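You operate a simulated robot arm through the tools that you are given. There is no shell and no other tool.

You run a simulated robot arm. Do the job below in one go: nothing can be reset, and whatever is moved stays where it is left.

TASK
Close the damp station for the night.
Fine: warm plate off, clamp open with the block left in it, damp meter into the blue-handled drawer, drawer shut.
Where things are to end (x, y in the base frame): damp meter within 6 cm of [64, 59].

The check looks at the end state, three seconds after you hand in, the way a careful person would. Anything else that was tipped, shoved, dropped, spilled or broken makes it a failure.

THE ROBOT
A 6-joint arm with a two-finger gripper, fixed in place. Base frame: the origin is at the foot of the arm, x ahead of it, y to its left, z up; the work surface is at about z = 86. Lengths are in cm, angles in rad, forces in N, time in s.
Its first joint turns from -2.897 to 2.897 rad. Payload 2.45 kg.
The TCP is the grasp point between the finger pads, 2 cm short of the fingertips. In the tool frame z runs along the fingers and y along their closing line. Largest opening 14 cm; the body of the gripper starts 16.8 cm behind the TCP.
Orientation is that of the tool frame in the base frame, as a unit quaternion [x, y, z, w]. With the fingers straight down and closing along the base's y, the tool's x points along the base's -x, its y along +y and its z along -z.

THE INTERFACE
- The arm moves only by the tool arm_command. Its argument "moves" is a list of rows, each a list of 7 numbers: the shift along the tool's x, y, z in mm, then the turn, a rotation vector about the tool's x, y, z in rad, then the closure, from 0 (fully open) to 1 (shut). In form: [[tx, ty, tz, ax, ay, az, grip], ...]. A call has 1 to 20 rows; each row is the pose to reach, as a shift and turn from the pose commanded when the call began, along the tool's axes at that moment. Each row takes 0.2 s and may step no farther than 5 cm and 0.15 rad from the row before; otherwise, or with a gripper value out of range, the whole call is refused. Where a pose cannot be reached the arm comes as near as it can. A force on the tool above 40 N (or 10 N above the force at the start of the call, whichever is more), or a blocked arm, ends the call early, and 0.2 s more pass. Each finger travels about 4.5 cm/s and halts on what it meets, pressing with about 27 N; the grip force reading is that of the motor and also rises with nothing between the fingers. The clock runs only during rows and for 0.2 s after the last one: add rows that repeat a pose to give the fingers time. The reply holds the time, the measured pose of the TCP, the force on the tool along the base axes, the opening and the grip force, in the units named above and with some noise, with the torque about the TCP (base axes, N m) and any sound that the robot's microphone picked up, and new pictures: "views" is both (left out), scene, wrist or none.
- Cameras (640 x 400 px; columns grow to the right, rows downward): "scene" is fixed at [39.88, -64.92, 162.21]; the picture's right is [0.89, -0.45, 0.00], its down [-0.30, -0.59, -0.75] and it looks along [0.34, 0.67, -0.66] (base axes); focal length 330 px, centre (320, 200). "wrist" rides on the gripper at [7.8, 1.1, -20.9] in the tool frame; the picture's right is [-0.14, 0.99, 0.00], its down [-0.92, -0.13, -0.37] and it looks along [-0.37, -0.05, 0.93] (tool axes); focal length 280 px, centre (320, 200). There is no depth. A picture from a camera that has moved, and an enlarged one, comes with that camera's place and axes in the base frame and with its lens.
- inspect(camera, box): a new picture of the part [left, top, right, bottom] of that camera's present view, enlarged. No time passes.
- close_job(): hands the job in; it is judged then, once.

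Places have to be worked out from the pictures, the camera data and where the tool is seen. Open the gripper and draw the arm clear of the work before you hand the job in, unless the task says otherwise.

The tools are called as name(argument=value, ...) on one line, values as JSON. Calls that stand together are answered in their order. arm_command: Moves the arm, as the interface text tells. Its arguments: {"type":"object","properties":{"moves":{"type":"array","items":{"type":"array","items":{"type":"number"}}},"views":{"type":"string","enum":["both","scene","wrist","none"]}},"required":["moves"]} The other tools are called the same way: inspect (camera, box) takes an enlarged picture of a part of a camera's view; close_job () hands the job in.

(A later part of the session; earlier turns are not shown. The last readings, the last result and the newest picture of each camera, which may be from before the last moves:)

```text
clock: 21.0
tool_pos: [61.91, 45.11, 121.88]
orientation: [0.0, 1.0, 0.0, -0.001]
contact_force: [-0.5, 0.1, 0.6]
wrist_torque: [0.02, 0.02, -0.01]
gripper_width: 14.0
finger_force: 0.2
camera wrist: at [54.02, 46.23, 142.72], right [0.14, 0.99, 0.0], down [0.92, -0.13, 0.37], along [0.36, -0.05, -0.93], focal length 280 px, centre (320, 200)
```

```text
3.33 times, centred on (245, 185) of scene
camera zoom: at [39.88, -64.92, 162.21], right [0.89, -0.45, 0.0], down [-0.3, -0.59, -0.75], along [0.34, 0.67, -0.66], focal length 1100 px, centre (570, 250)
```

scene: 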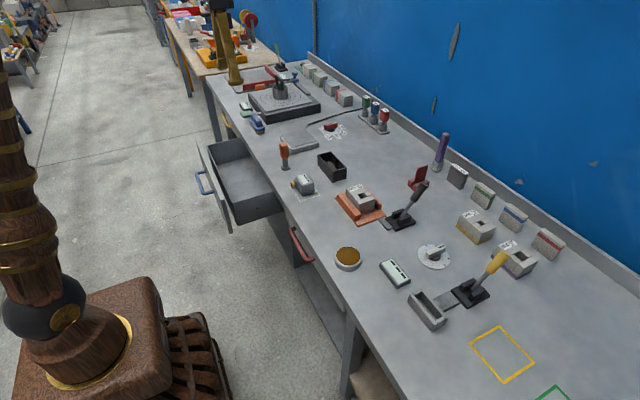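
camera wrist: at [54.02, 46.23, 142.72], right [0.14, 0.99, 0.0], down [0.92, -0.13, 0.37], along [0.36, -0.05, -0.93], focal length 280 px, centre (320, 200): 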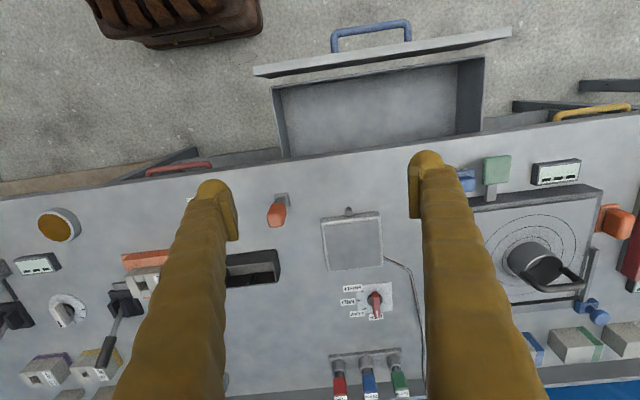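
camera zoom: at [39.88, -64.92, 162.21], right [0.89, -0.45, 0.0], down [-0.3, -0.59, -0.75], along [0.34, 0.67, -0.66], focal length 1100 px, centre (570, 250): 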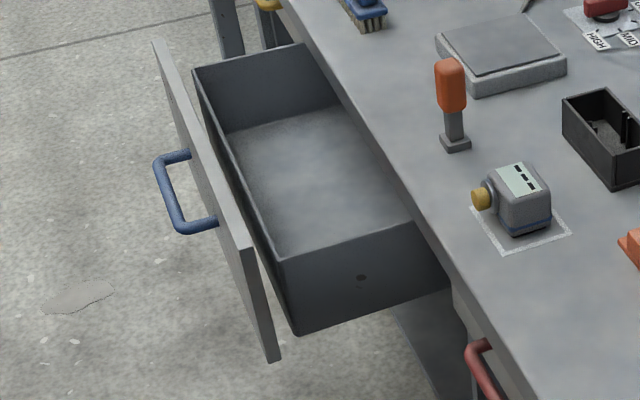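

Measurements: the box rim is at z≈77, floor z≈66.5, interior centre about (64, 59), and the front panel is near x≈49 with its top at z≈82. It needs about 24 cm of travel to match the closed red and yellow drawers. I now move above the meter for a close view.

arm_command(moves=[[-14, -38, 10, 0, 0, 0, 0], [-28, -76, 20, 0, 0, 0, 0], [-42, -114, 30, 0, 0, 0, 0], [-58, -152, 45, 0, 0, 0, 0], [-72, -190, 60, 0, 0, 0, 0], [-87, -228, 80, 0, 0, 0, 0], [-101, -266, 100, 0, 0, 0, 0], [-101, -266, 100, 0, 0, 0, 0]])

inspect(camera="wrist", box=[220, 70, 440, 230])

inspect(camera="scene", box=[270, 150, 350, 210])

```text
clock: 22.8
tool_pos: [72.06, 18.28, 111.67]
orientation: [0.0, 1.0, 0.0, 0.0]
contact_force: [0.1, 0.1, 0.1]
wrist_torque: [-0.04, -0.01, -0.05]
gripper_width: 14.0
finger_force: 0.1
camera wrist: at [64.26, 19.47, 132.52], right [0.14, 0.99, 0.0], down [0.92, -0.13, 0.37], along [0.37, -0.05, -0.93], focal length 280 px, centre (320, 200)
```

scene: 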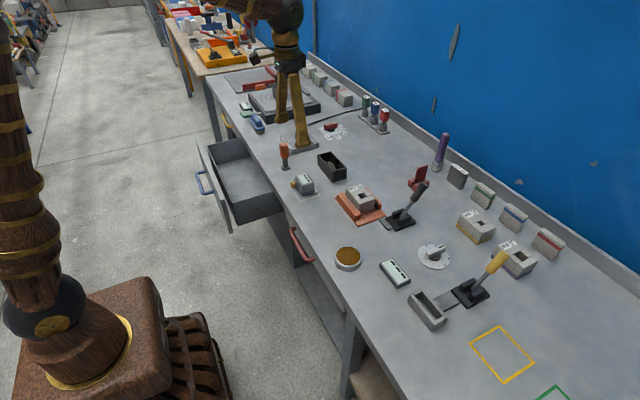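
wrist: 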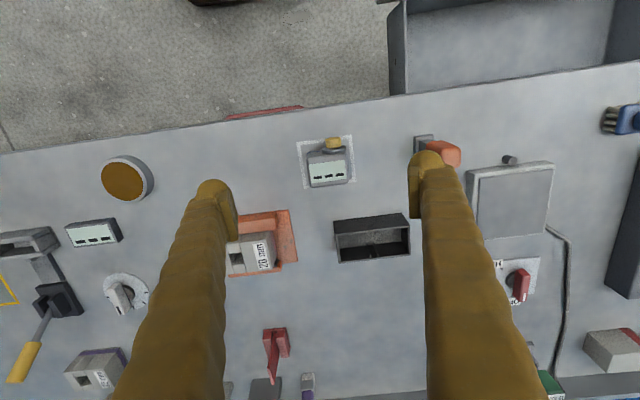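

```text
2.50 times, centred on (330, 150) of wrist
camera zoom: at [64.26, 19.47, 132.52], right [0.14, 0.99, 0.0], down [0.92, -0.13, 0.37], along [0.37, -0.05, -0.93], focal length 701 px, centre (295, 325)
```

zoom: 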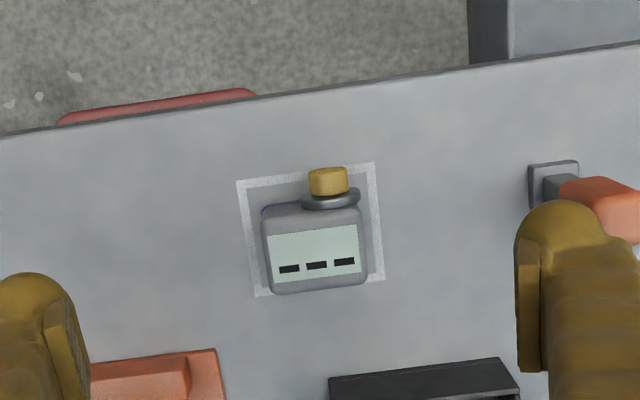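

```text
6.67 times, centred on (310, 180) of scene
camera zoom: at [39.88, -64.92, 162.21], right [0.89, -0.45, 0.0], down [-0.3, -0.59, -0.75], along [0.34, 0.67, -0.66], focal length 2201 px, centre (387, 333)
```

zoom: 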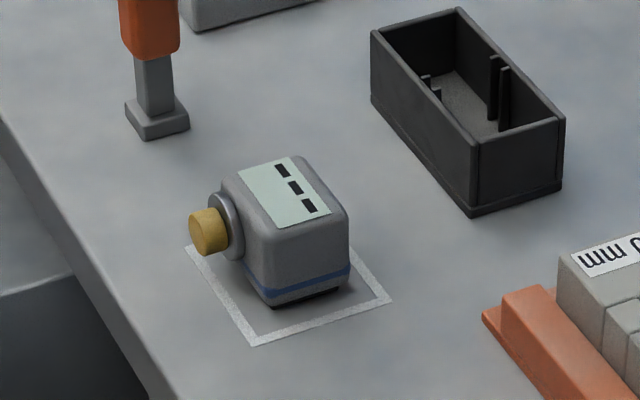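

The meter body centres at about (75.9, 19.1), roughly 5.5 × 6 cm and 5 cm tall (z 86–91). I lower, wide open, to just above it to check the alignment.

arm_command(moves=[[-19, 4, 40, 0, 0, 0, 0], [-38, 8, 80, 0, 0, 0, 0], [-38, 8, 120, 0, 0, 0, 0], [-38, 8, 145, 0, 0, 0, 0], [-38, 8, 160, 0, 0, 0, 0]])

inspect(camera="scene", box=[250, 130, 370, 210])

```text
clock: 24.0
tool_pos: [75.72, 19.33, 95.87]
orientation: [0.001, 1.0, 0.0, 0.001]
contact_force: [0.2, 0.0, 0.1]
wrist_torque: [-0.01, 0.02, -0.02]
gripper_width: 14.03
finger_force: 0.1
camera wrist: at [67.91, 20.3, 116.76], right [0.14, 0.99, 0.0], down [0.92, -0.13, 0.37], along [0.37, -0.05, -0.93], focal length 280 px, centre (320, 200)
```

scene: 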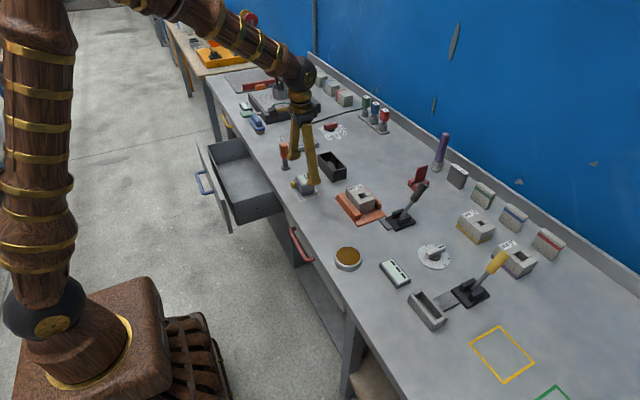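
wrist: 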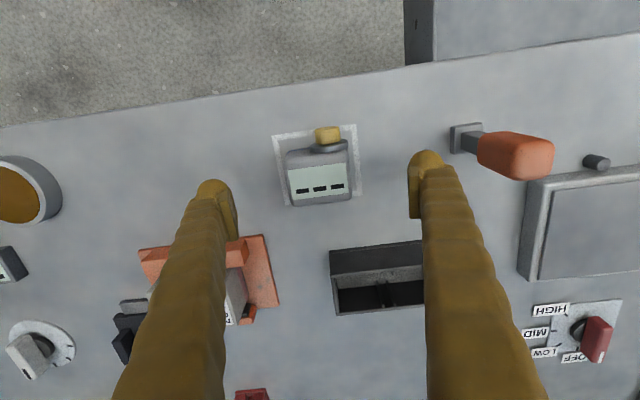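

```text
5.00 times, centred on (310, 170) of scene
camera zoom: at [39.88, -64.92, 162.21], right [0.89, -0.45, 0.0], down [-0.3, -0.59, -0.75], along [0.34, 0.67, -0.66], focal length 1651 px, centre (370, 350)
```

zoom: 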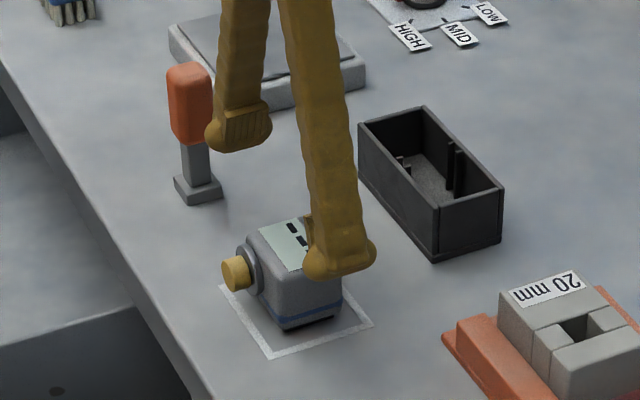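

Fingers are centred on the meter (x≈76, y≈19). I descend 72 mm so the fingertips end just above the table, then close on the sides.

arm_command(moves=[[-2, -2, 20, 0, 0, 0, 0], [-2, -2, 40, 0, 0, 0, 0], [-2, -2, 58, 0, 0, 0, 0], [-2, -2, 68, 0, 0, 0, 0], [-2, -2, 72, 0, 0, 0, 0], [-2, -2, 72, 0, 0, 0, 0.25], [-2, -2, 72, 0, 0, 0, 0.4], [-2, -2, 72, 0, 0, 0, 0.5], [-2, -2, 72, 0, 0, 0, 0.6], [-2, -2, 72, 0, 0, 0, 0.7], [-2, -2, 72, 0, 0, 0, 0.75]])

inspect(camera="scene", box=[250, 130, 370, 210])

```text
clock: 26.4
tool_pos: [76.06, 19.11, 88.81]
orientation: [0.0, 1.0, 0.0, 0.001]
contact_force: [-0.8, -1.1, 0.6]
wrist_torque: [0.04, 0.03, -0.01]
gripper_width: 6.49
finger_force: 27.2
camera wrist: at [68.19, 20.2, 109.67], right [0.14, 0.99, 0.0], down [0.92, -0.13, 0.37], along [0.37, -0.05, -0.93], focal length 280 px, centre (320, 200)
```

scene: 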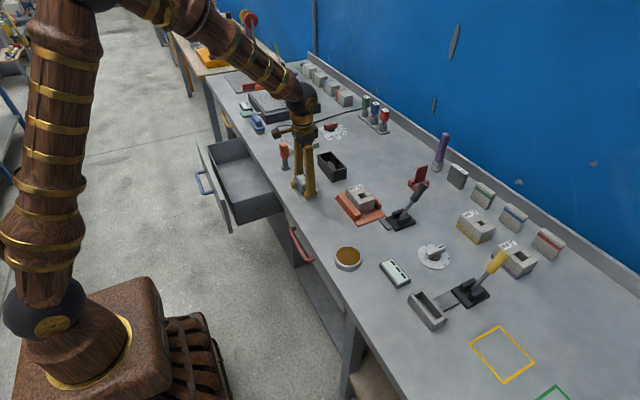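
wrist: 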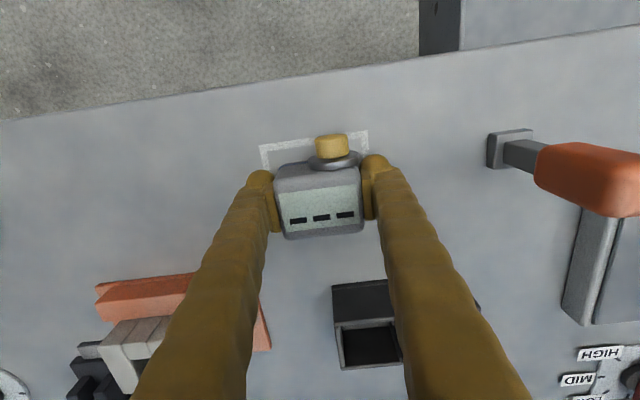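

```text
5.00 times, centred on (310, 170) of scene
camera zoom: at [39.88, -64.92, 162.21], right [0.89, -0.45, 0.0], down [-0.3, -0.59, -0.75], along [0.34, 0.67, -0.66], focal length 1651 px, centre (370, 350)
```

zoom: 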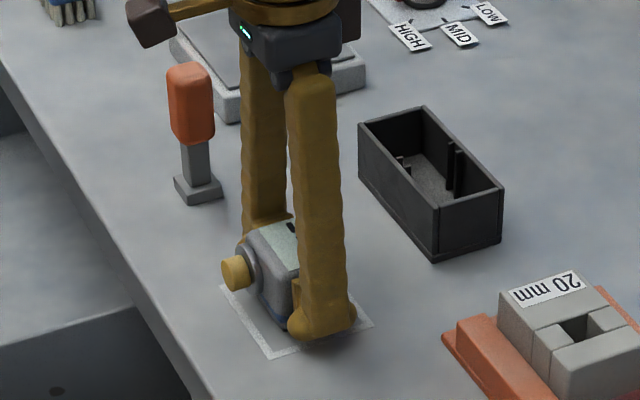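

The grip holds at 6.5 cm width with 27 N. I lift straight up gently.

arm_command(moves=[[0, 0, -10, 0, 0, 0, 0.75], [0, 0, -30, 0, 0, 0, 0.75], [0, 0, -60, 0, 0, 0, 0.75], [0, 0, -100, 0, 0, 0, 0.75], [0, 0, -140, 0, 0, 0, 0.75], [0, 0, -180, 0, 0, 0, 0.75], [0, 0, -220, 0, 0, 0, 0.75], [0, 0, -240, 0, 0, 0, 0.75]])

```text
clock: 28.2
tool_pos: [75.94, 19.09, 112.76]
orientation: [-0.001, 1.0, 0.0, 0.0]
contact_force: [0.4, -0.3, -4.1]
wrist_torque: [-0.02, 0.0, -0.01]
gripper_width: 6.54
finger_force: 27.0
camera wrist: at [68.13, 20.35, 133.6], right [0.14, 0.99, 0.0], down [0.92, -0.13, 0.37], along [0.36, -0.05, -0.93], focal length 280 px, centre (320, 200)
```

scene: 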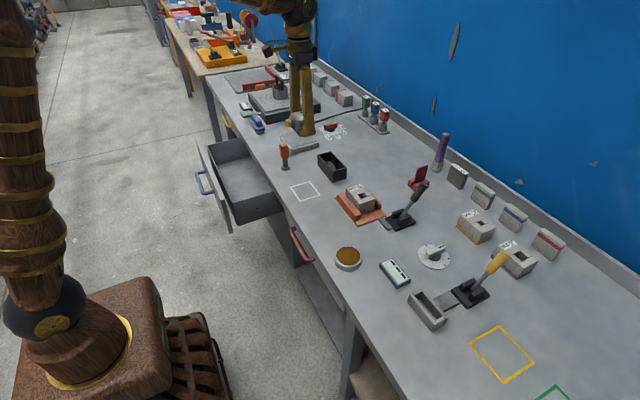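
wrist: 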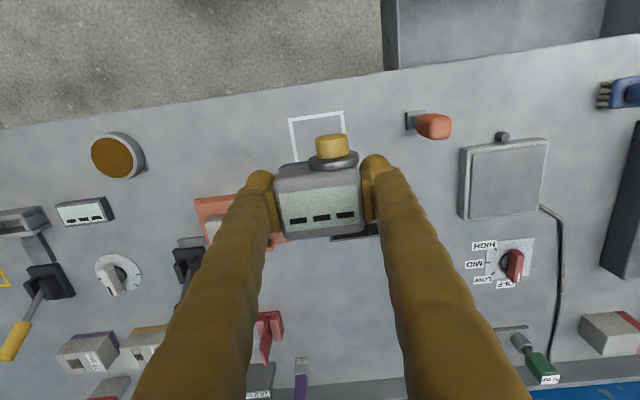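

The meter is lifted cleanly (about 4 N of weight). I carry it across to above the drawer at about (62.5, 59).

arm_command(moves=[[5, 20, 0, 0, 0, 0, 0.75], [18, 55, 0, 0, 0, 0, 0.75], [32, 95, 0, 0, 0, 0, 0.75], [46, 135, 0, 0, 0, 0, 0.75], [60, 175, 0, 0, 0, 0, 0.75], [74, 215, 0, 0, 0, 0, 0.75], [88, 255, 0, 0, 0, 0, 0.75], [102, 295, 0, 0, 0, 0, 0.75], [116, 335, 0, 0, 0, 0, 0.75], [127, 372, 0, 0, 0, 0, 0.75], [135, 399, 0, 0, 0, 0, 0.75], [135, 399, 0, 0, 0, 0, 0.75]])

inspect(camera="wrist", box=[160, 40, 480, 260])

inspect(camera="scene", box=[175, 50, 335, 250])

```text
clock: 30.8
tool_pos: [62.73, 58.92, 112.76]
orientation: [0.0, 1.0, 0.001, 0.0]
contact_force: [-0.4, 0.5, -2.8]
wrist_torque: [0.02, 0.0, -0.02]
gripper_width: 6.48
finger_force: 26.6
camera wrist: at [54.83, 60.06, 133.62], right [0.14, 0.99, 0.0], down [0.92, -0.13, 0.37], along [0.37, -0.05, -0.93], focal length 280 px, centre (320, 200)
```

scene: 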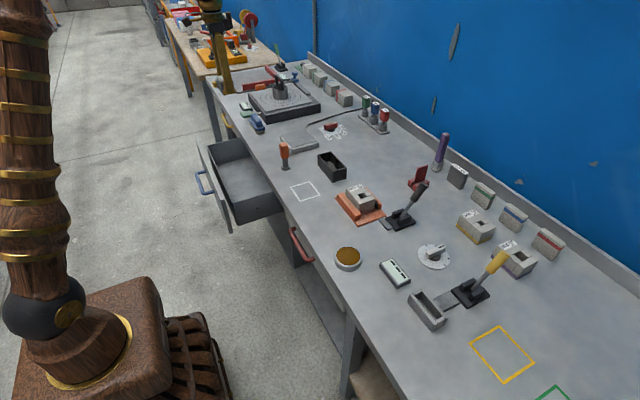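
wrist: 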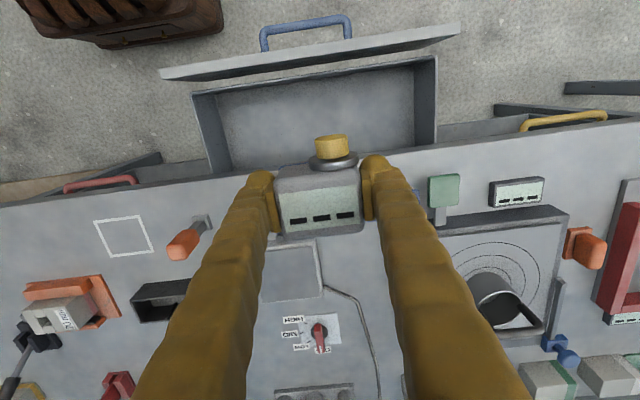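

```text
1.82 times, centred on (320, 150) of wrist
camera zoom: at [54.83, 60.06, 133.62], right [0.14, 0.99, 0.0], down [0.92, -0.13, 0.37], along [0.37, -0.05, -0.93], focal length 510 px, centre (320, 291)
```

zoom: 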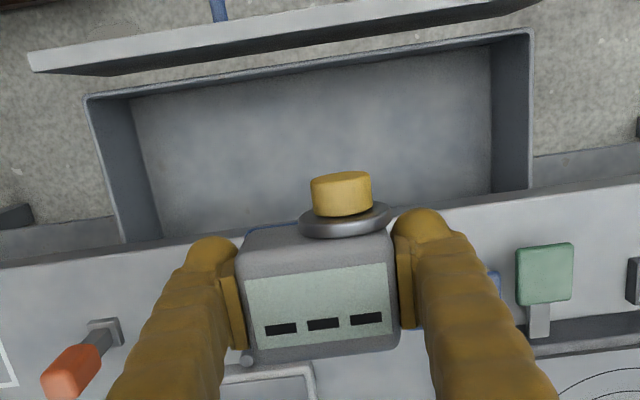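

```text
2.00 times, centred on (255, 150) of scene
camera zoom: at [39.88, -64.92, 162.21], right [0.89, -0.45, 0.0], down [-0.3, -0.59, -0.75], along [0.34, 0.67, -0.66], focal length 660 px, centre (450, 300)
```

zoom: 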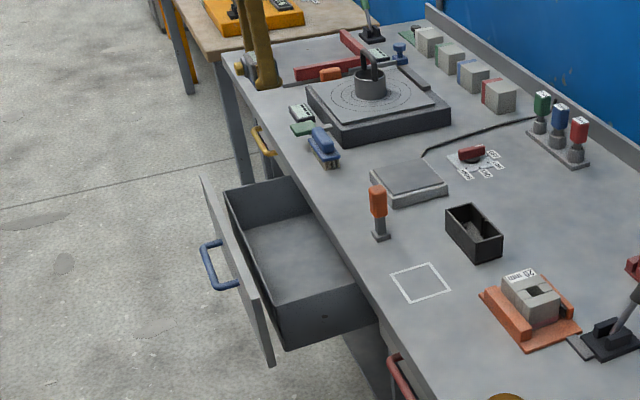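

The meter is over the drawer opening, and the table edge is at x≈66–67, so I shift slightly to x≈61.5 for clearance. I descend to about z=80 and check.

arm_command(moves=[[4, 0, 20, 0, 0, 0, 0.75], [8, 0, 60, 0, 0, 0, 0.75], [12, 0, 100, 0, 0, 0, 0.75], [12, 0, 140, 0, 0, 0, 0.75], [12, 0, 180, 0, 0, 0, 0.75], [12, 0, 220, 0, 0, 0, 0.75], [12, 0, 260, 0, 0, 0, 0.75], [12, 0, 295, 0, 0, 0, 0.75], [12, 0, 320, 0, 0, 0, 0.75], [12, 0, 328, 0, 0, 0, 0.75]])

inspect(camera="scene", box=[175, 90, 335, 250])

```text
clock: 33.0
tool_pos: [61.18, 58.95, 80.14]
orientation: [0.0, 1.0, 0.0, -0.001]
contact_force: [0.2, -0.1, -3.2]
wrist_torque: [0.01, 0.0, 0.0]
gripper_width: 6.49
finger_force: 27.4
camera wrist: at [53.34, 60.1, 100.92], right [0.14, 0.99, 0.0], down [0.92, -0.13, 0.37], along [0.37, -0.05, -0.93], focal length 280 px, centre (320, 200)
```

scene: 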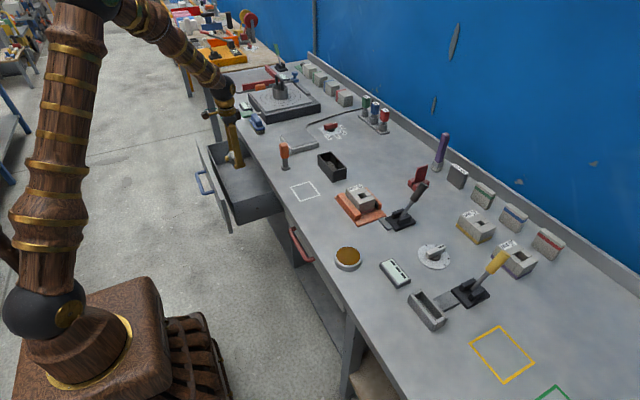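
wrist: 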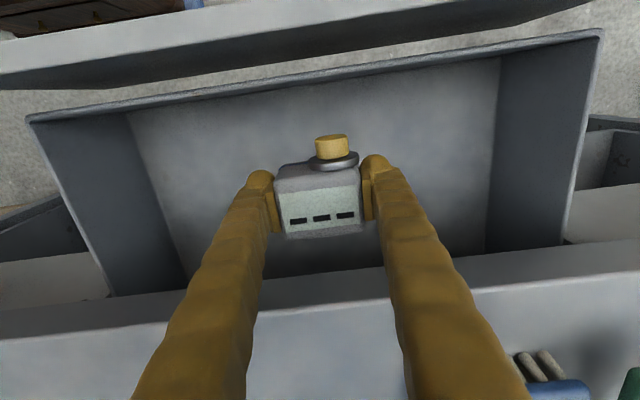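

```text
2.50 times, centred on (255, 170) of scene
camera zoom: at [39.88, -64.92, 162.21], right [0.89, -0.45, 0.0], down [-0.3, -0.59, -0.75], along [0.34, 0.67, -0.66], focal length 825 px, centre (482, 275)
```

zoom: 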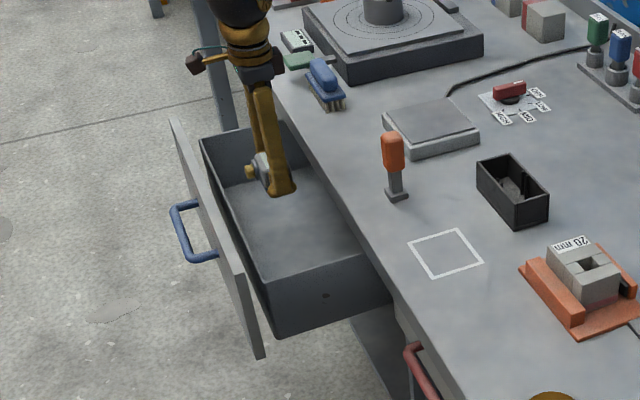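

The view shows the table edge at about x≈67.7 and a drawer floor around z≈65–66. I lower to z≈71 with a small shift to x≈62.3.

arm_command(moves=[[-4, 0, 25, 0, 0, 0, 0.75], [-8, 0, 50, 0, 0, 0, 0.75], [-11, 0, 70, 0, 0, 0, 0.75], [-11, 0, 82, 0, 0, 0, 0.75], [-11, 0, 90, 0, 0, 0, 0.75]])

inspect(camera="scene", box=[195, 110, 285, 220])

```text
clock: 34.2
tool_pos: [62.33, 58.98, 71.0]
orientation: [0.001, 1.0, -0.001, 0.0]
contact_force: [0.1, 0.0, -3.8]
wrist_torque: [0.0, -0.01, 0.01]
gripper_width: 6.49
finger_force: 26.8
camera wrist: at [54.53, 60.03, 91.84], right [0.14, 0.99, 0.0], down [0.92, -0.13, 0.37], along [0.37, -0.05, -0.93], focal length 280 px, centre (320, 200)
```

scene: 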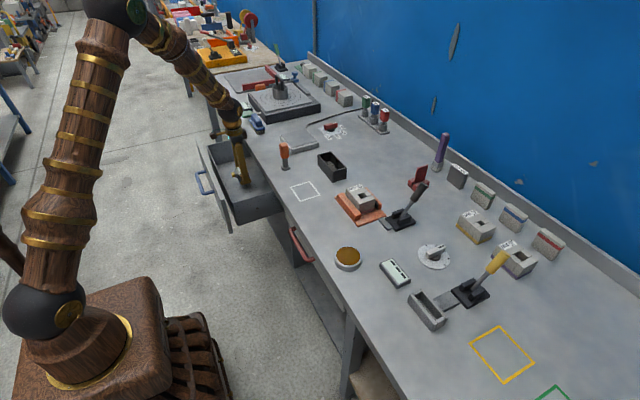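
wrist: 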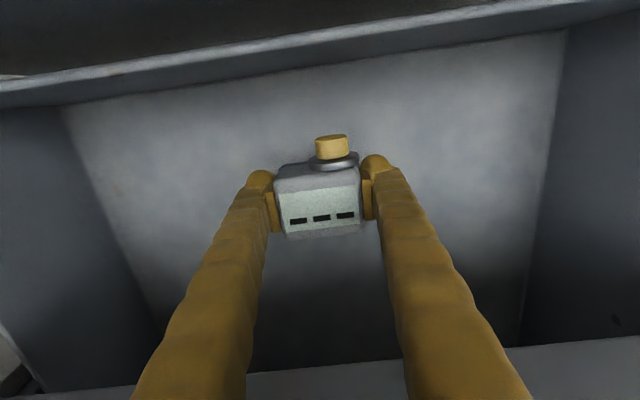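

```text
3.64 times, centred on (240, 165) of scene
camera zoom: at [39.88, -64.92, 162.21], right [0.89, -0.45, 0.0], down [-0.3, -0.59, -0.75], along [0.34, 0.67, -0.66], focal length 1200 px, centre (611, 327)
```

zoom: 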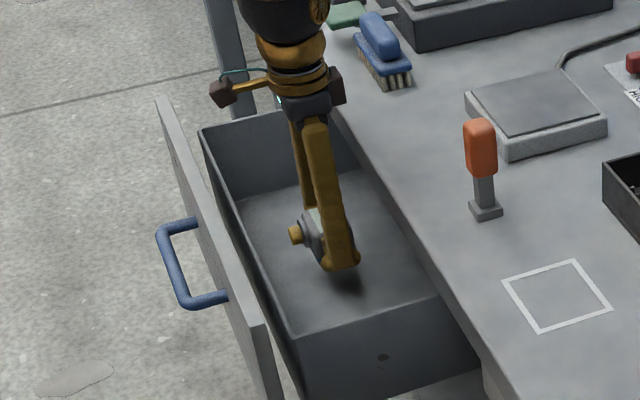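

No contact yet at z=71. I lower in 2–3 mm steps, watching for the weight to come off the tool.

arm_command(moves=[[0, 0, 4, 0, 0, 0, 0.75], [0, 0, 8, 0, 0, 0, 0.75], [0, 0, 11, 0, 0, 0, 0.75], [0, 0, 14, 0, 0, 0, 0.75]], views="none")

```text
clock: 35.2
tool_pos: [62.48, 58.93, 69.64]
orientation: [0.0, 1.0, 0.0, 0.0]
contact_force: [0.6, -1.1, -2.8]
wrist_torque: [0.04, -0.04, 0.0]
gripper_width: 6.51
finger_force: 26.8
```

Still about the free weight at z=69.6, so I continue down in small steps.

arm_command(moves=[[0, 0, 3, 0, 0, 0, 0.75], [0, 0, 6, 0, 0, 0, 0.75], [0, 0, 9, 0, 0, 0, 0.75]], views="none")

```text
clock: 36.0
tool_pos: [62.42, 58.86, 68.52]
orientation: [0.001, 1.0, -0.001, 0.0]
contact_force: [-0.1, 0.5, -3.8]
wrist_torque: [-0.01, 0.0, 0.0]
gripper_width: 6.5
finger_force: 26.9
```

Force is still −3.8 N (hanging free) at z=68.5; I lower a little more.

arm_command(moves=[[0, 0, 2, 0, 0, 0, 0.75], [0, 0, 4, 0, 0, 0, 0.75], [0, 0, 6, 0, 0, 0, 0.75]], views="wrist")

```text
clock: 36.8
tool_pos: [62.42, 58.97, 67.94]
orientation: [0.0, 1.0, 0.0, 0.0]
contact_force: [-0.2, -0.2, -3.6]
wrist_torque: [0.04, 0.01, 0.02]
gripper_width: 6.5
finger_force: 27.1
camera wrist: at [54.59, 60.06, 88.91], right [0.14, 0.99, 0.0], down [0.92, -0.13, 0.37], along [0.37, -0.05, -0.93], focal length 280 px, centre (320, 200)
```

wrist: 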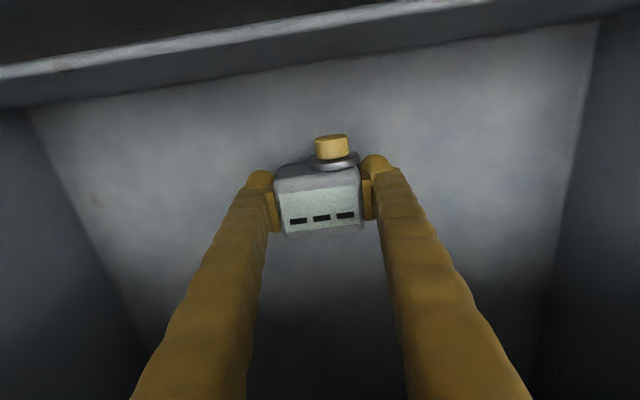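

Still free. By my floor estimate contact should come near z≈67.4, so I keep going in 2 mm steps.

arm_command(moves=[[0, 0, 2, 0, 0, 0, 0.75], [0, 0, 4, 0, 0, 0, 0.75], [0, 0, 6, 0, 0, 0, 0.75]], views="none")

```text
clock: 37.6
tool_pos: [62.54, 58.93, 67.56]
orientation: [0.001, 1.0, 0.0, 0.0]
contact_force: [-0.1, 0.1, -2.8]
wrist_torque: [0.01, -0.03, -0.02]
gripper_width: 6.5
finger_force: 26.9
```

Still −2.8 N at z≈67.5, so I take a few more 2 mm steps.

arm_command(moves=[[0, 0, 2, 0, 0, 0, 0.75], [0, 0, 4, 0, 0, 0, 0.75], [0, 0, 5, 0, 0, 0, 0.75]], views="scene")

inspect(camera="scene", box=[195, 110, 285, 220])

```text
clock: 38.2
tool_pos: [62.63, 59.14, 67.45]
orientation: [0.0, 1.0, 0.0, 0.002]
contact_force: [-4.3, -4.5, 8.1]
wrist_torque: [0.52, -1.41, -0.24]
gripper_width: 6.53
finger_force: 26.7
stopped in row 3: the force on the tool passed its limit at 46 N (the readings are from after the stop); the commanded pose is now the measured one
```

scene: 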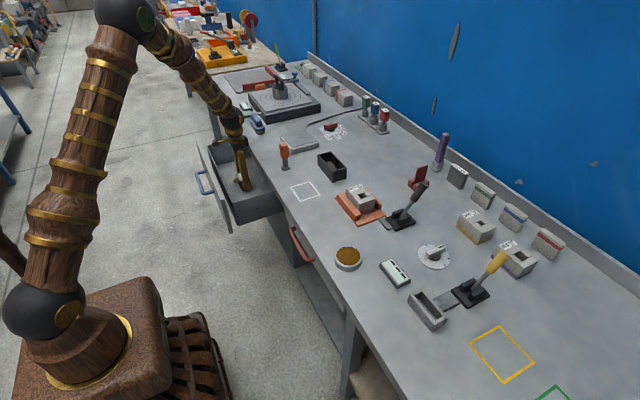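

```text
3.64 times, centred on (240, 165) of scene
camera zoom: at [39.88, -64.92, 162.21], right [0.89, -0.45, 0.0], down [-0.3, -0.59, -0.75], along [0.34, 0.67, -0.66], focal length 1200 px, centre (611, 327)
```

zoom: 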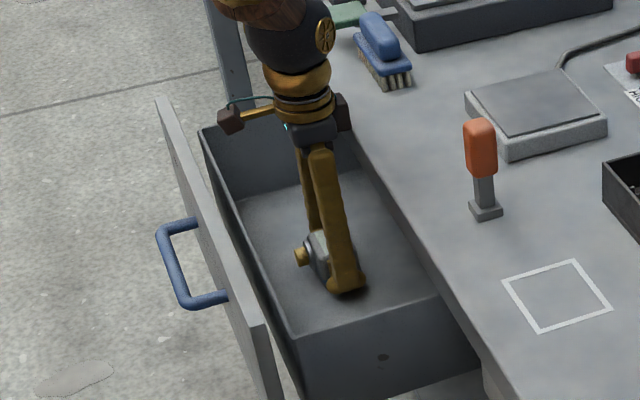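

The force and torque (about 12 N up, acting roughly 6 cm toward +x and 17 cm up) say a part behind the gripper touched the table edge, not the meter touching the floor. I lift, shift back to x≈60 to clear the edge, and view.

arm_command(moves=[[0, 0, -8, 0, 0, 0, 0.75], [0, 0, -18, 0, 0, 0, 0.75], [10, 0, -20, 0, 0, 0, 0.75], [20, 0, -20, 0, 0, 0, 0.75], [26, 0, -20, 0, 0, 0, 0.75], [26, 0, -20, 0, 0, 0, 0.75]])

inspect(camera="scene", box=[195, 110, 285, 220])

inspect(camera="wrist", box=[220, 110, 420, 270])

```text
clock: 39.6
tool_pos: [60.05, 58.97, 69.37]
orientation: [0.0, 1.0, 0.0, 0.001]
contact_force: [-0.2, -0.2, -3.2]
wrist_torque: [-0.06, -0.01, -0.01]
gripper_width: 6.5
finger_force: 27.2
camera wrist: at [52.1, 60.09, 90.26], right [0.14, 0.99, 0.0], down [0.92, -0.13, 0.37], along [0.37, -0.05, -0.93], focal length 280 px, centre (320, 200)
```

scene: 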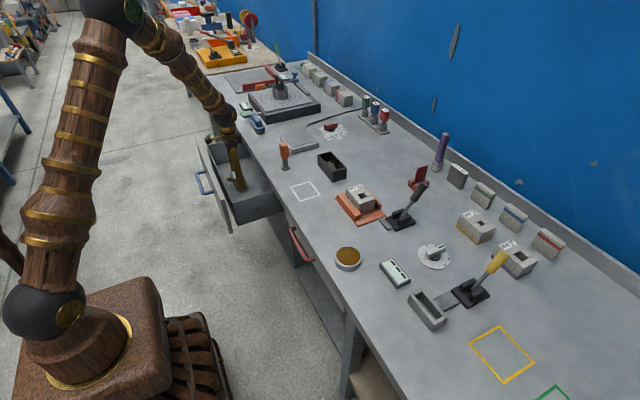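
wrist: 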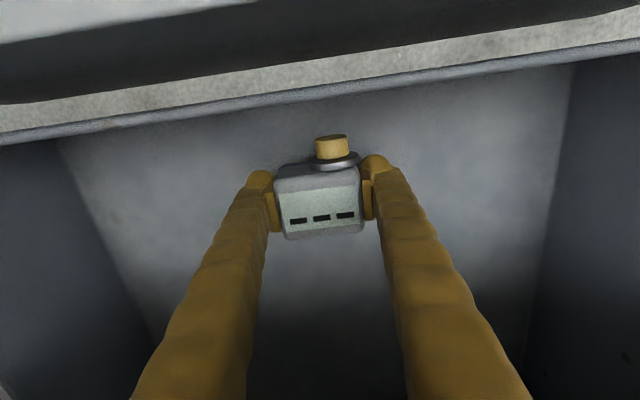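

```text
3.64 times, centred on (240, 165) of scene
camera zoom: at [39.88, -64.92, 162.21], right [0.89, -0.45, 0.0], down [-0.3, -0.59, -0.75], along [0.34, 0.67, -0.66], focal length 1200 px, centre (611, 327)
```

zoom: 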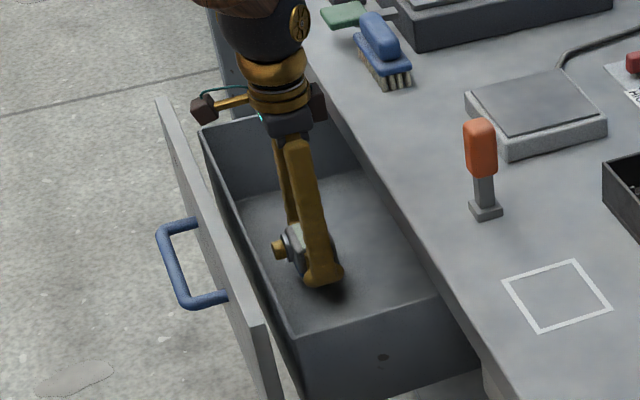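

```text
2.50 times, centred on (320, 190) of wrist
camera zoom: at [52.1, 60.09, 90.26], right [0.14, 0.99, 0.0], down [0.92, -0.13, 0.37], along [0.37, -0.05, -0.93], focal length 701 px, centre (320, 225)
```

zoom: 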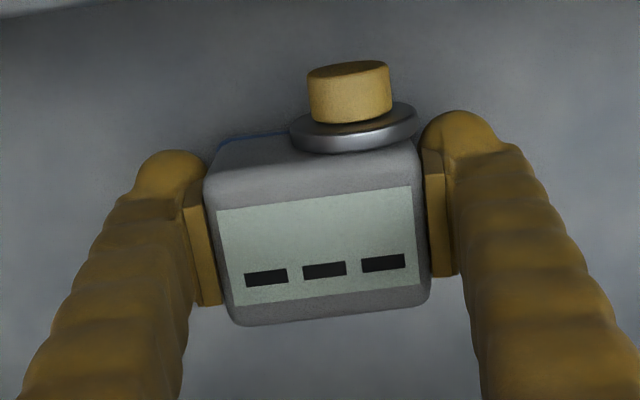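

The meter is unchanged in the grip and the rear part should now miss the table edge. I lower again in small steps.

arm_command(moves=[[0, 0, 4, 0, 0, 0, 0.75], [0, 0, 8, 0, 0, 0, 0.75], [0, 0, 12, 0, 0, 0, 0.75], [0, 0, 15, 0, 0, 0, 0.75], [0, 0, 18, 0, 0, 0, 0.75]], views="none")

```text
clock: 40.9
tool_pos: [59.92, 59.0, 67.52]
orientation: [0.001, 1.0, 0.001, 0.002]
contact_force: [-0.7, -0.8, -3.1]
wrist_torque: [0.02, 0.02, 0.0]
gripper_width: 6.47
finger_force: 27.0
```

Free at z=67.5; I continue with 1.5 mm steps past the earlier stop height.

arm_command(moves=[[0, 0, 1.5, 0, 0, 0, 0.75], [0, 0, 3, 0, 0, 0, 0.75], [0, 0, 4.5, 0, 0, 0, 0.75]], views="none")

```text
clock: 41.6
tool_pos: [60.03, 59.03, 67.18]
orientation: [0.0, 1.0, 0.001, 0.002]
contact_force: [-0.8, -10.5, 29.3]
wrist_torque: [0.09, 0.01, 0.04]
gripper_width: 6.49
finger_force: 26.9
```

Contact now is straight beneath the TCP (29 N up, no torque), so the meter is on the drawer floor at z≈64.4. I ease up 2 mm to unload, then open slowly.

arm_command(moves=[[0, 0, -1, 0, 0, 0, 0.75], [0, 0, -2, 0, 0, 0, 0.75]], views="none")

```text
clock: 42.2
tool_pos: [59.94, 59.1, 67.11]
orientation: [0.0, 1.0, 0.001, 0.001]
contact_force: [1.8, -2.1, 5.3]
wrist_torque: [0.14, -0.24, -0.07]
gripper_width: 6.48
finger_force: 27.4
```

Only light contact remains (about 5 N). I open the fingers to release the meter.

arm_command(moves=[[0, 0, 0, 0, 0, 0, 0.53], [0, 0, 0, 0, 0, 0, 0.5], [0, 0, 0, 0, 0, 0, 0.45], [0, 0, 0, 0, 0, 0, 0.38], [0, 0, 0, 0, 0, 0, 0.38]])

inspect(camera="wrist", box=[220, 110, 420, 270])

```text
clock: 43.5
tool_pos: [59.96, 58.94, 67.25]
orientation: [0.0, 1.0, 0.0, 0.002]
contact_force: [0.5, 0.2, -1.0]
wrist_torque: [0.02, -0.03, 0.0]
gripper_width: 8.67
finger_force: 0.1
camera wrist: at [52.03, 60.13, 88.07], right [0.14, 0.99, 0.0], down [0.92, -0.13, 0.37], along [0.37, -0.05, -0.93], focal length 280 px, centre (320, 200)
```

scene: 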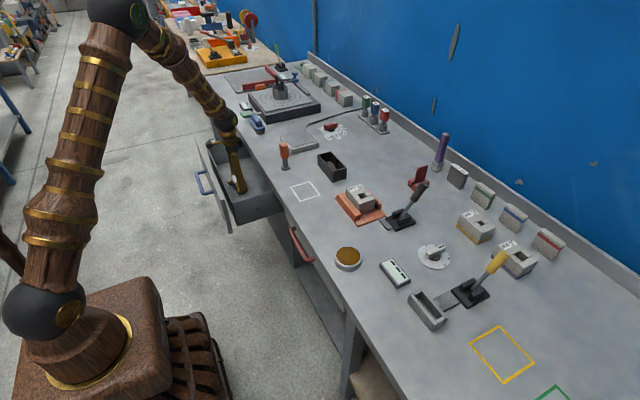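
wrist: 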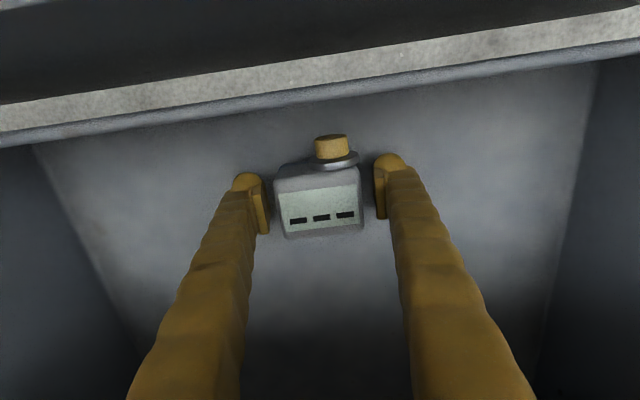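

```text
2.50 times, centred on (320, 190) of wrist
camera zoom: at [52.03, 60.13, 88.07], right [0.14, 0.99, 0.0], down [0.92, -0.13, 0.37], along [0.37, -0.05, -0.93], focal length 701 px, centre (320, 225)
```

zoom: 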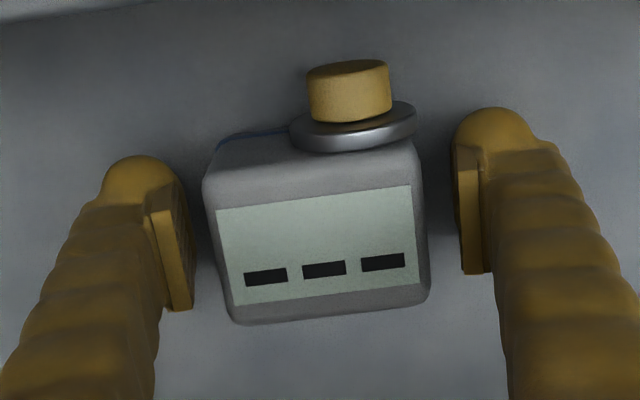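

The meter stands upright at about (60, 59). To bring it closer to the target while clearing the table edge, I raise 16 mm, regrip its upper part, lift 5 mm, and move it about 3 cm toward +x.

arm_command(moves=[[0, 0, -8, 0, 0, 0, 0.38], [0, 0, -16, 0, 0, 0, 0.38], [0, 0, -16, 0, 0, 0, 0.48], [0, 0, -16, 0, 0, 0, 0.56], [0, 0, -16, 0, 0, 0, 0.65], [0, 0, -16, 0, 0, 0, 0.75], [0, 0, -16, 0, 0, 0, 0.75]], views="wrist")

```text
clock: 45.0
tool_pos: [60.03, 59.01, 68.91]
orientation: [0.0, 1.0, 0.001, 0.002]
contact_force: [-1.0, -2.0, 0.4]
wrist_torque: [-0.06, 0.07, 0.0]
gripper_width: 6.18
finger_force: 27.2
camera wrist: at [52.04, 60.16, 89.73], right [0.14, 0.99, 0.0], down [0.92, -0.13, 0.37], along [0.37, -0.05, -0.93], focal length 280 px, centre (320, 200)
```

wrist: 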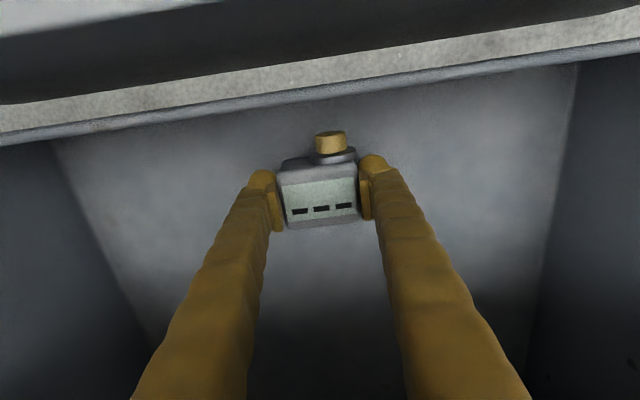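

The upper-body grip is firm (6.18 cm). I lift 5 mm, shift +3.2 cm in x, and set it back down.

arm_command(moves=[[0, 0, -3, 0, 0, 0, 0.75], [0, 0, -6, 0, 0, 0, 0.75], [-8, 0, -6, 0, 0, 0, 0.75], [-16, 0, -6, 0, 0, 0, 0.75], [-24, 0, -6, 0, 0, 0, 0.75], [-32, 0, -6, 0, 0, 0, 0.75], [-32, 0, -4, 0, 0, 0, 0.75], [-32, 0, -2, 0, 0, 0, 0.75], [-32, 0, -1, 0, 0, 0, 0.75]])

inspect(camera="scene", box=[195, 110, 285, 220])

```text
clock: 47.0
tool_pos: [63.08, 58.97, 69.04]
orientation: [-0.001, 1.0, 0.0, 0.002]
contact_force: [0.5, 0.8, -3.6]
wrist_torque: [-0.04, 0.03, 0.02]
gripper_width: 6.15
finger_force: 26.9
camera wrist: at [55.24, 60.11, 89.81], right [0.14, 0.99, 0.0], down [0.92, -0.13, 0.37], along [0.37, -0.05, -0.93], focal length 280 px, centre (320, 200)
```

scene: 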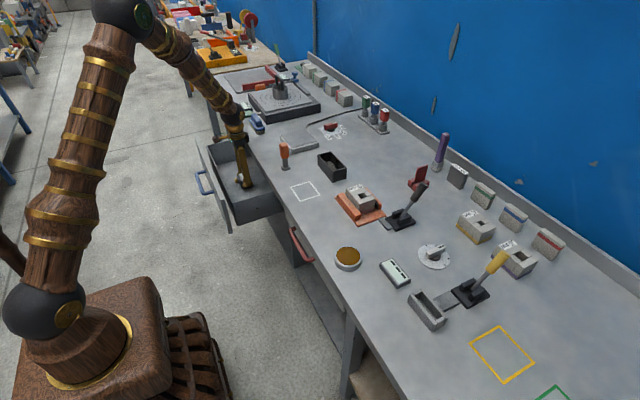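
wrist: 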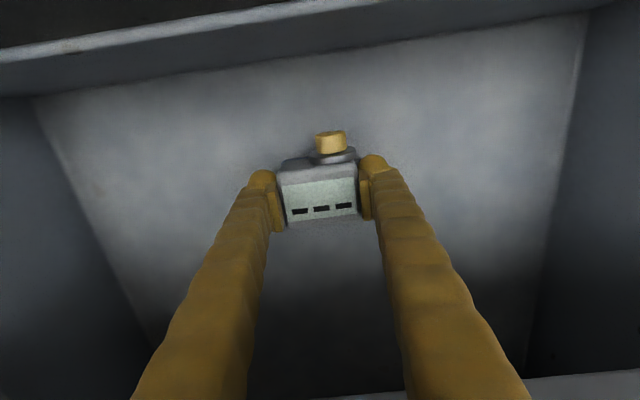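

```text
3.64 times, centred on (240, 165) of scene
camera zoom: at [39.88, -64.92, 162.21], right [0.89, -0.45, 0.0], down [-0.3, -0.59, -0.75], along [0.34, 0.67, -0.66], focal length 1200 px, centre (611, 327)
```

zoom: 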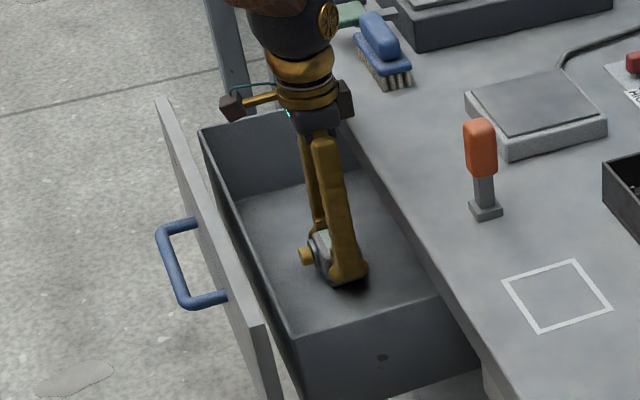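

The meter is at about (63.1, 59) and still hanging 1–2 mm above the floor. I lower by 1 mm steps to touch.

arm_command(moves=[[0, 0, 1, 0, 0, 0, 0.75], [0, 0, 2, 0, 0, 0, 0.75]], views="none")

```text
clock: 47.6
tool_pos: [63.07, 59.05, 68.82]
orientation: [0.0, 1.0, 0.001, 0.003]
contact_force: [-2.1, -4.9, 16.3]
wrist_torque: [-0.31, 0.36, 0.06]
gripper_width: 6.18
finger_force: 27.4
```

Floor contact is confirmed (16 N, close beneath). I open the fingers and then rise straight up clear of the drawer.

arm_command(moves=[[0, 0, -1, 0, 0, 0, 0.55], [0, 0, -1, 0, 0, 0, 0.5], [0, 0, -1, 0, 0, 0, 0.42], [0, 0, -1, 0, 0, 0, 0.35], [0, 0, -1, 0, 0, 0, 0.3], [0, 0, -15, 0, 0, 0, 0.3], [0, 0, -45, 0, 0, 0, 0.3], [0, 0, -90, 0, 0, 0, 0.3], [0, 0, -140, 0, 0, 0, 0.3], [0, 0, -190, 0, 0, 0, 0.3], [0, 0, -240, 0, 0, 0, 0.3], [0, 0, -290, 0, 0, 0, 0.3], [0, 0, -340, 0, 0, 0, 0.3]])

inspect(camera="scene", box=[180, 110, 300, 240])

inspect(camera="wrist", box=[180, 30, 460, 230])

```text
clock: 50.5
tool_pos: [63.24, 59.12, 102.87]
orientation: [0.0, 1.0, 0.0, 0.0]
contact_force: [0.2, 0.5, -0.4]
wrist_torque: [-0.02, 0.02, 0.01]
gripper_width: 9.8
finger_force: 0.0
camera wrist: at [55.27, 60.23, 123.69], right [0.14, 0.99, 0.0], down [0.92, -0.13, 0.37], along [0.37, -0.05, -0.93], focal length 280 px, centre (320, 200)
```

scene: 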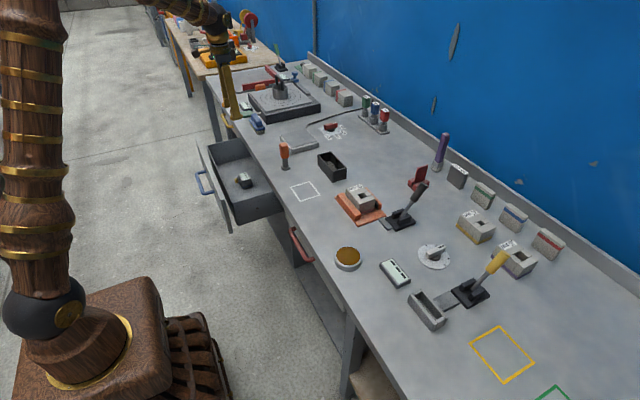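
wrist: 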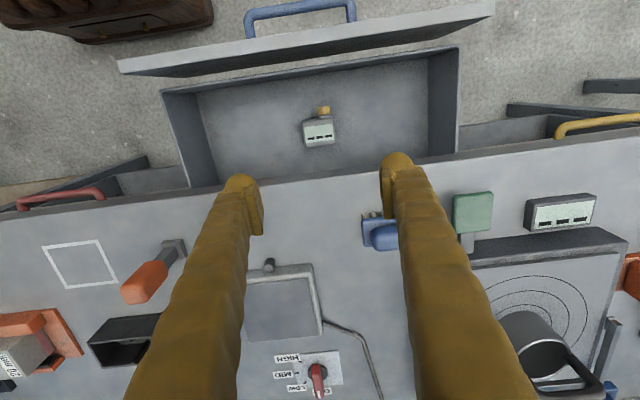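

```text
3.08 times, centred on (240, 175) of scene
camera zoom: at [39.88, -64.92, 162.21], right [0.89, -0.45, 0.0], down [-0.3, -0.59, -0.75], along [0.34, 0.67, -0.66], focal length 1016 px, centre (566, 277)
```

zoom: 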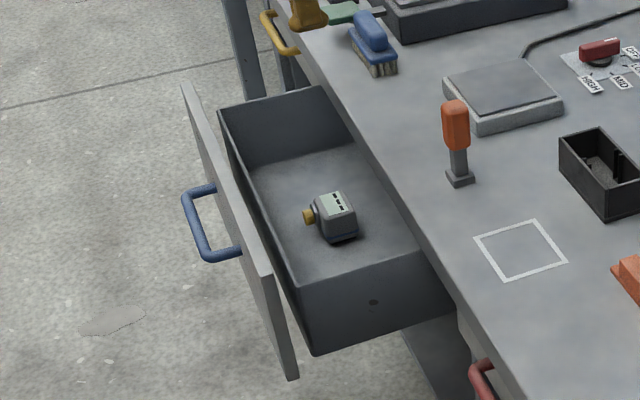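

```text
2.00 times, centred on (320, 130) of wrist
camera zoom: at [55.27, 60.23, 123.69], right [0.14, 0.99, 0.0], down [0.92, -0.13, 0.37], along [0.37, -0.05, -0.93], focal length 561 px, centre (320, 340)
```

zoom: 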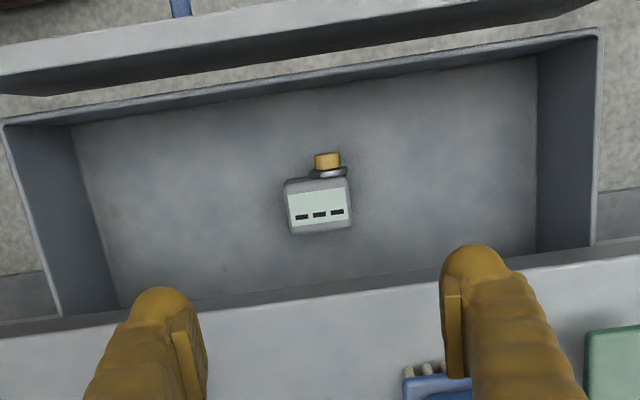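

The meter stands upright in the drawer at about (63, 59). For closing, I'll push the blue handle bar itself, because closed handles end near x≈67.6, just short of the table edge. I shut the fingers and move out in front of the handle at height.

arm_command(moves=[[30, 0, -10, 0, 0, 0, 0.6], [70, 0, -10, 0, 0, 0, 0.9], [115, 0, -10, 0, 0, 0, 1], [160, 0, -10, 0, 0, 0, 1], [205, 0, -10, 0, 0, 0, 1], [250, 0, -10, 0, 0, 0, 1], [250, 0, -10, 0, 0, 0, 1]])

inspect(camera="wrist", box=[140, 120, 540, 370])

```text
clock: 52.0
tool_pos: [38.06, 59.2, 103.64]
orientation: [0.001, 1.0, -0.001, 0.0]
contact_force: [0.0, -0.4, -0.6]
wrist_torque: [-0.01, 0.01, 0.02]
gripper_width: 0.01
finger_force: 26.7
camera wrist: at [30.26, 60.34, 124.48], right [0.14, 0.99, 0.0], down [0.92, -0.13, 0.37], along [0.37, -0.05, -0.93], focal length 280 px, centre (320, 200)
```

scene: 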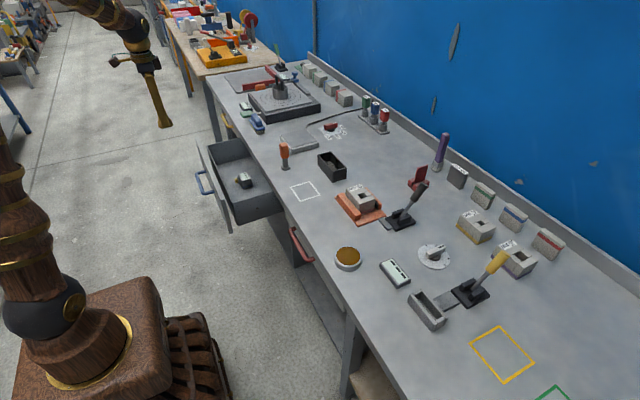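
wrist: 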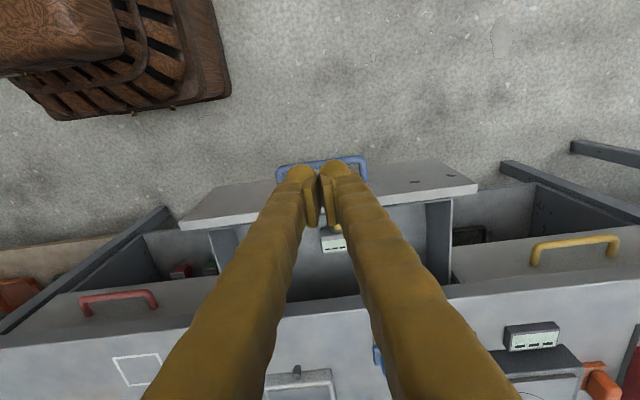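

```text
1.60 times, centred on (340, 245) of wrist
camera zoom: at [30.26, 60.34, 124.48], right [0.14, 0.99, 0.0], down [0.92, -0.13, 0.37], along [0.37, -0.05, -0.93], focal length 449 px, centre (288, 128)
```

zoom: 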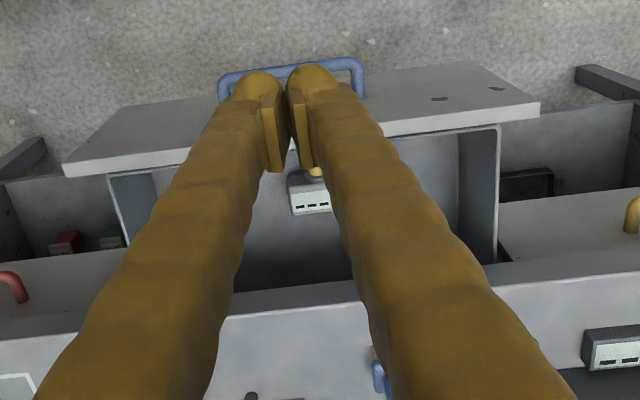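

The handle bar is at x≈43.4, y 51–67, z≈73.7. I descend straight down in front of it to TCP z≈73.5.

arm_command(moves=[[0, 0, 40, 0, 0, 0, 1], [0, 0, 85, 0, 0, 0, 1], [0, 0, 130, 0, 0, 0, 1], [0, 0, 175, 0, 0, 0, 1], [0, 0, 220, 0, 0, 0, 1], [0, 0, 265, 0, 0, 0, 1], [0, 0, 301, 0, 0, 0, 1], [0, 0, 301, 0, 0, 0, 1]])

inspect(camera="scene", box=[140, 90, 290, 240])

```text
clock: 53.9
tool_pos: [38.28, 59.38, 73.46]
orientation: [0.0, 1.0, 0.001, 0.001]
contact_force: [0.1, 0.1, 0.2]
wrist_torque: [0.03, -0.02, -0.01]
gripper_width: 0.0
finger_force: 27.2
camera wrist: at [30.27, 60.36, 94.33], right [0.14, 0.99, 0.0], down [0.92, -0.13, 0.37], along [0.37, -0.05, -0.93], focal length 280 px, centre (320, 200)
```

scene: 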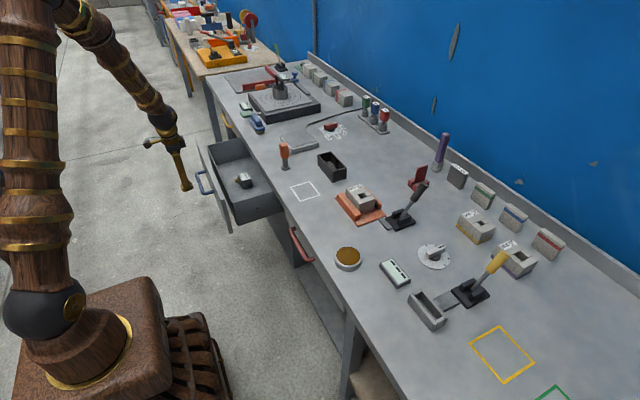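
wrist: 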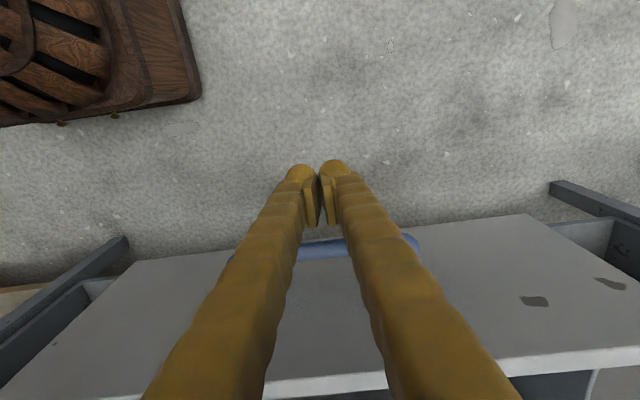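

```text
2.67 times, centred on (215, 165) of scene
camera zoom: at [39.88, -64.92, 162.21], right [0.89, -0.45, 0.0], down [-0.3, -0.59, -0.75], along [0.34, 0.67, -0.66], focal length 880 px, centre (600, 293)
```

zoom: 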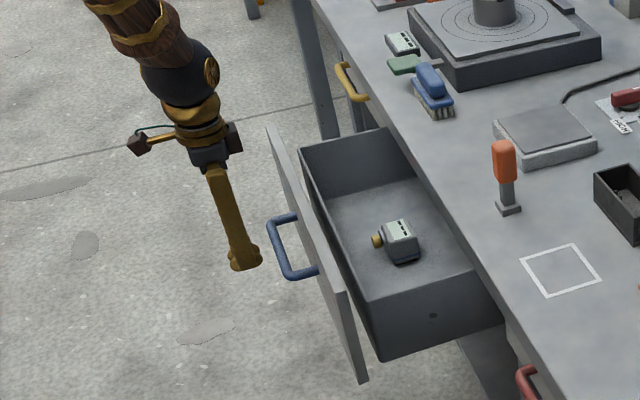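

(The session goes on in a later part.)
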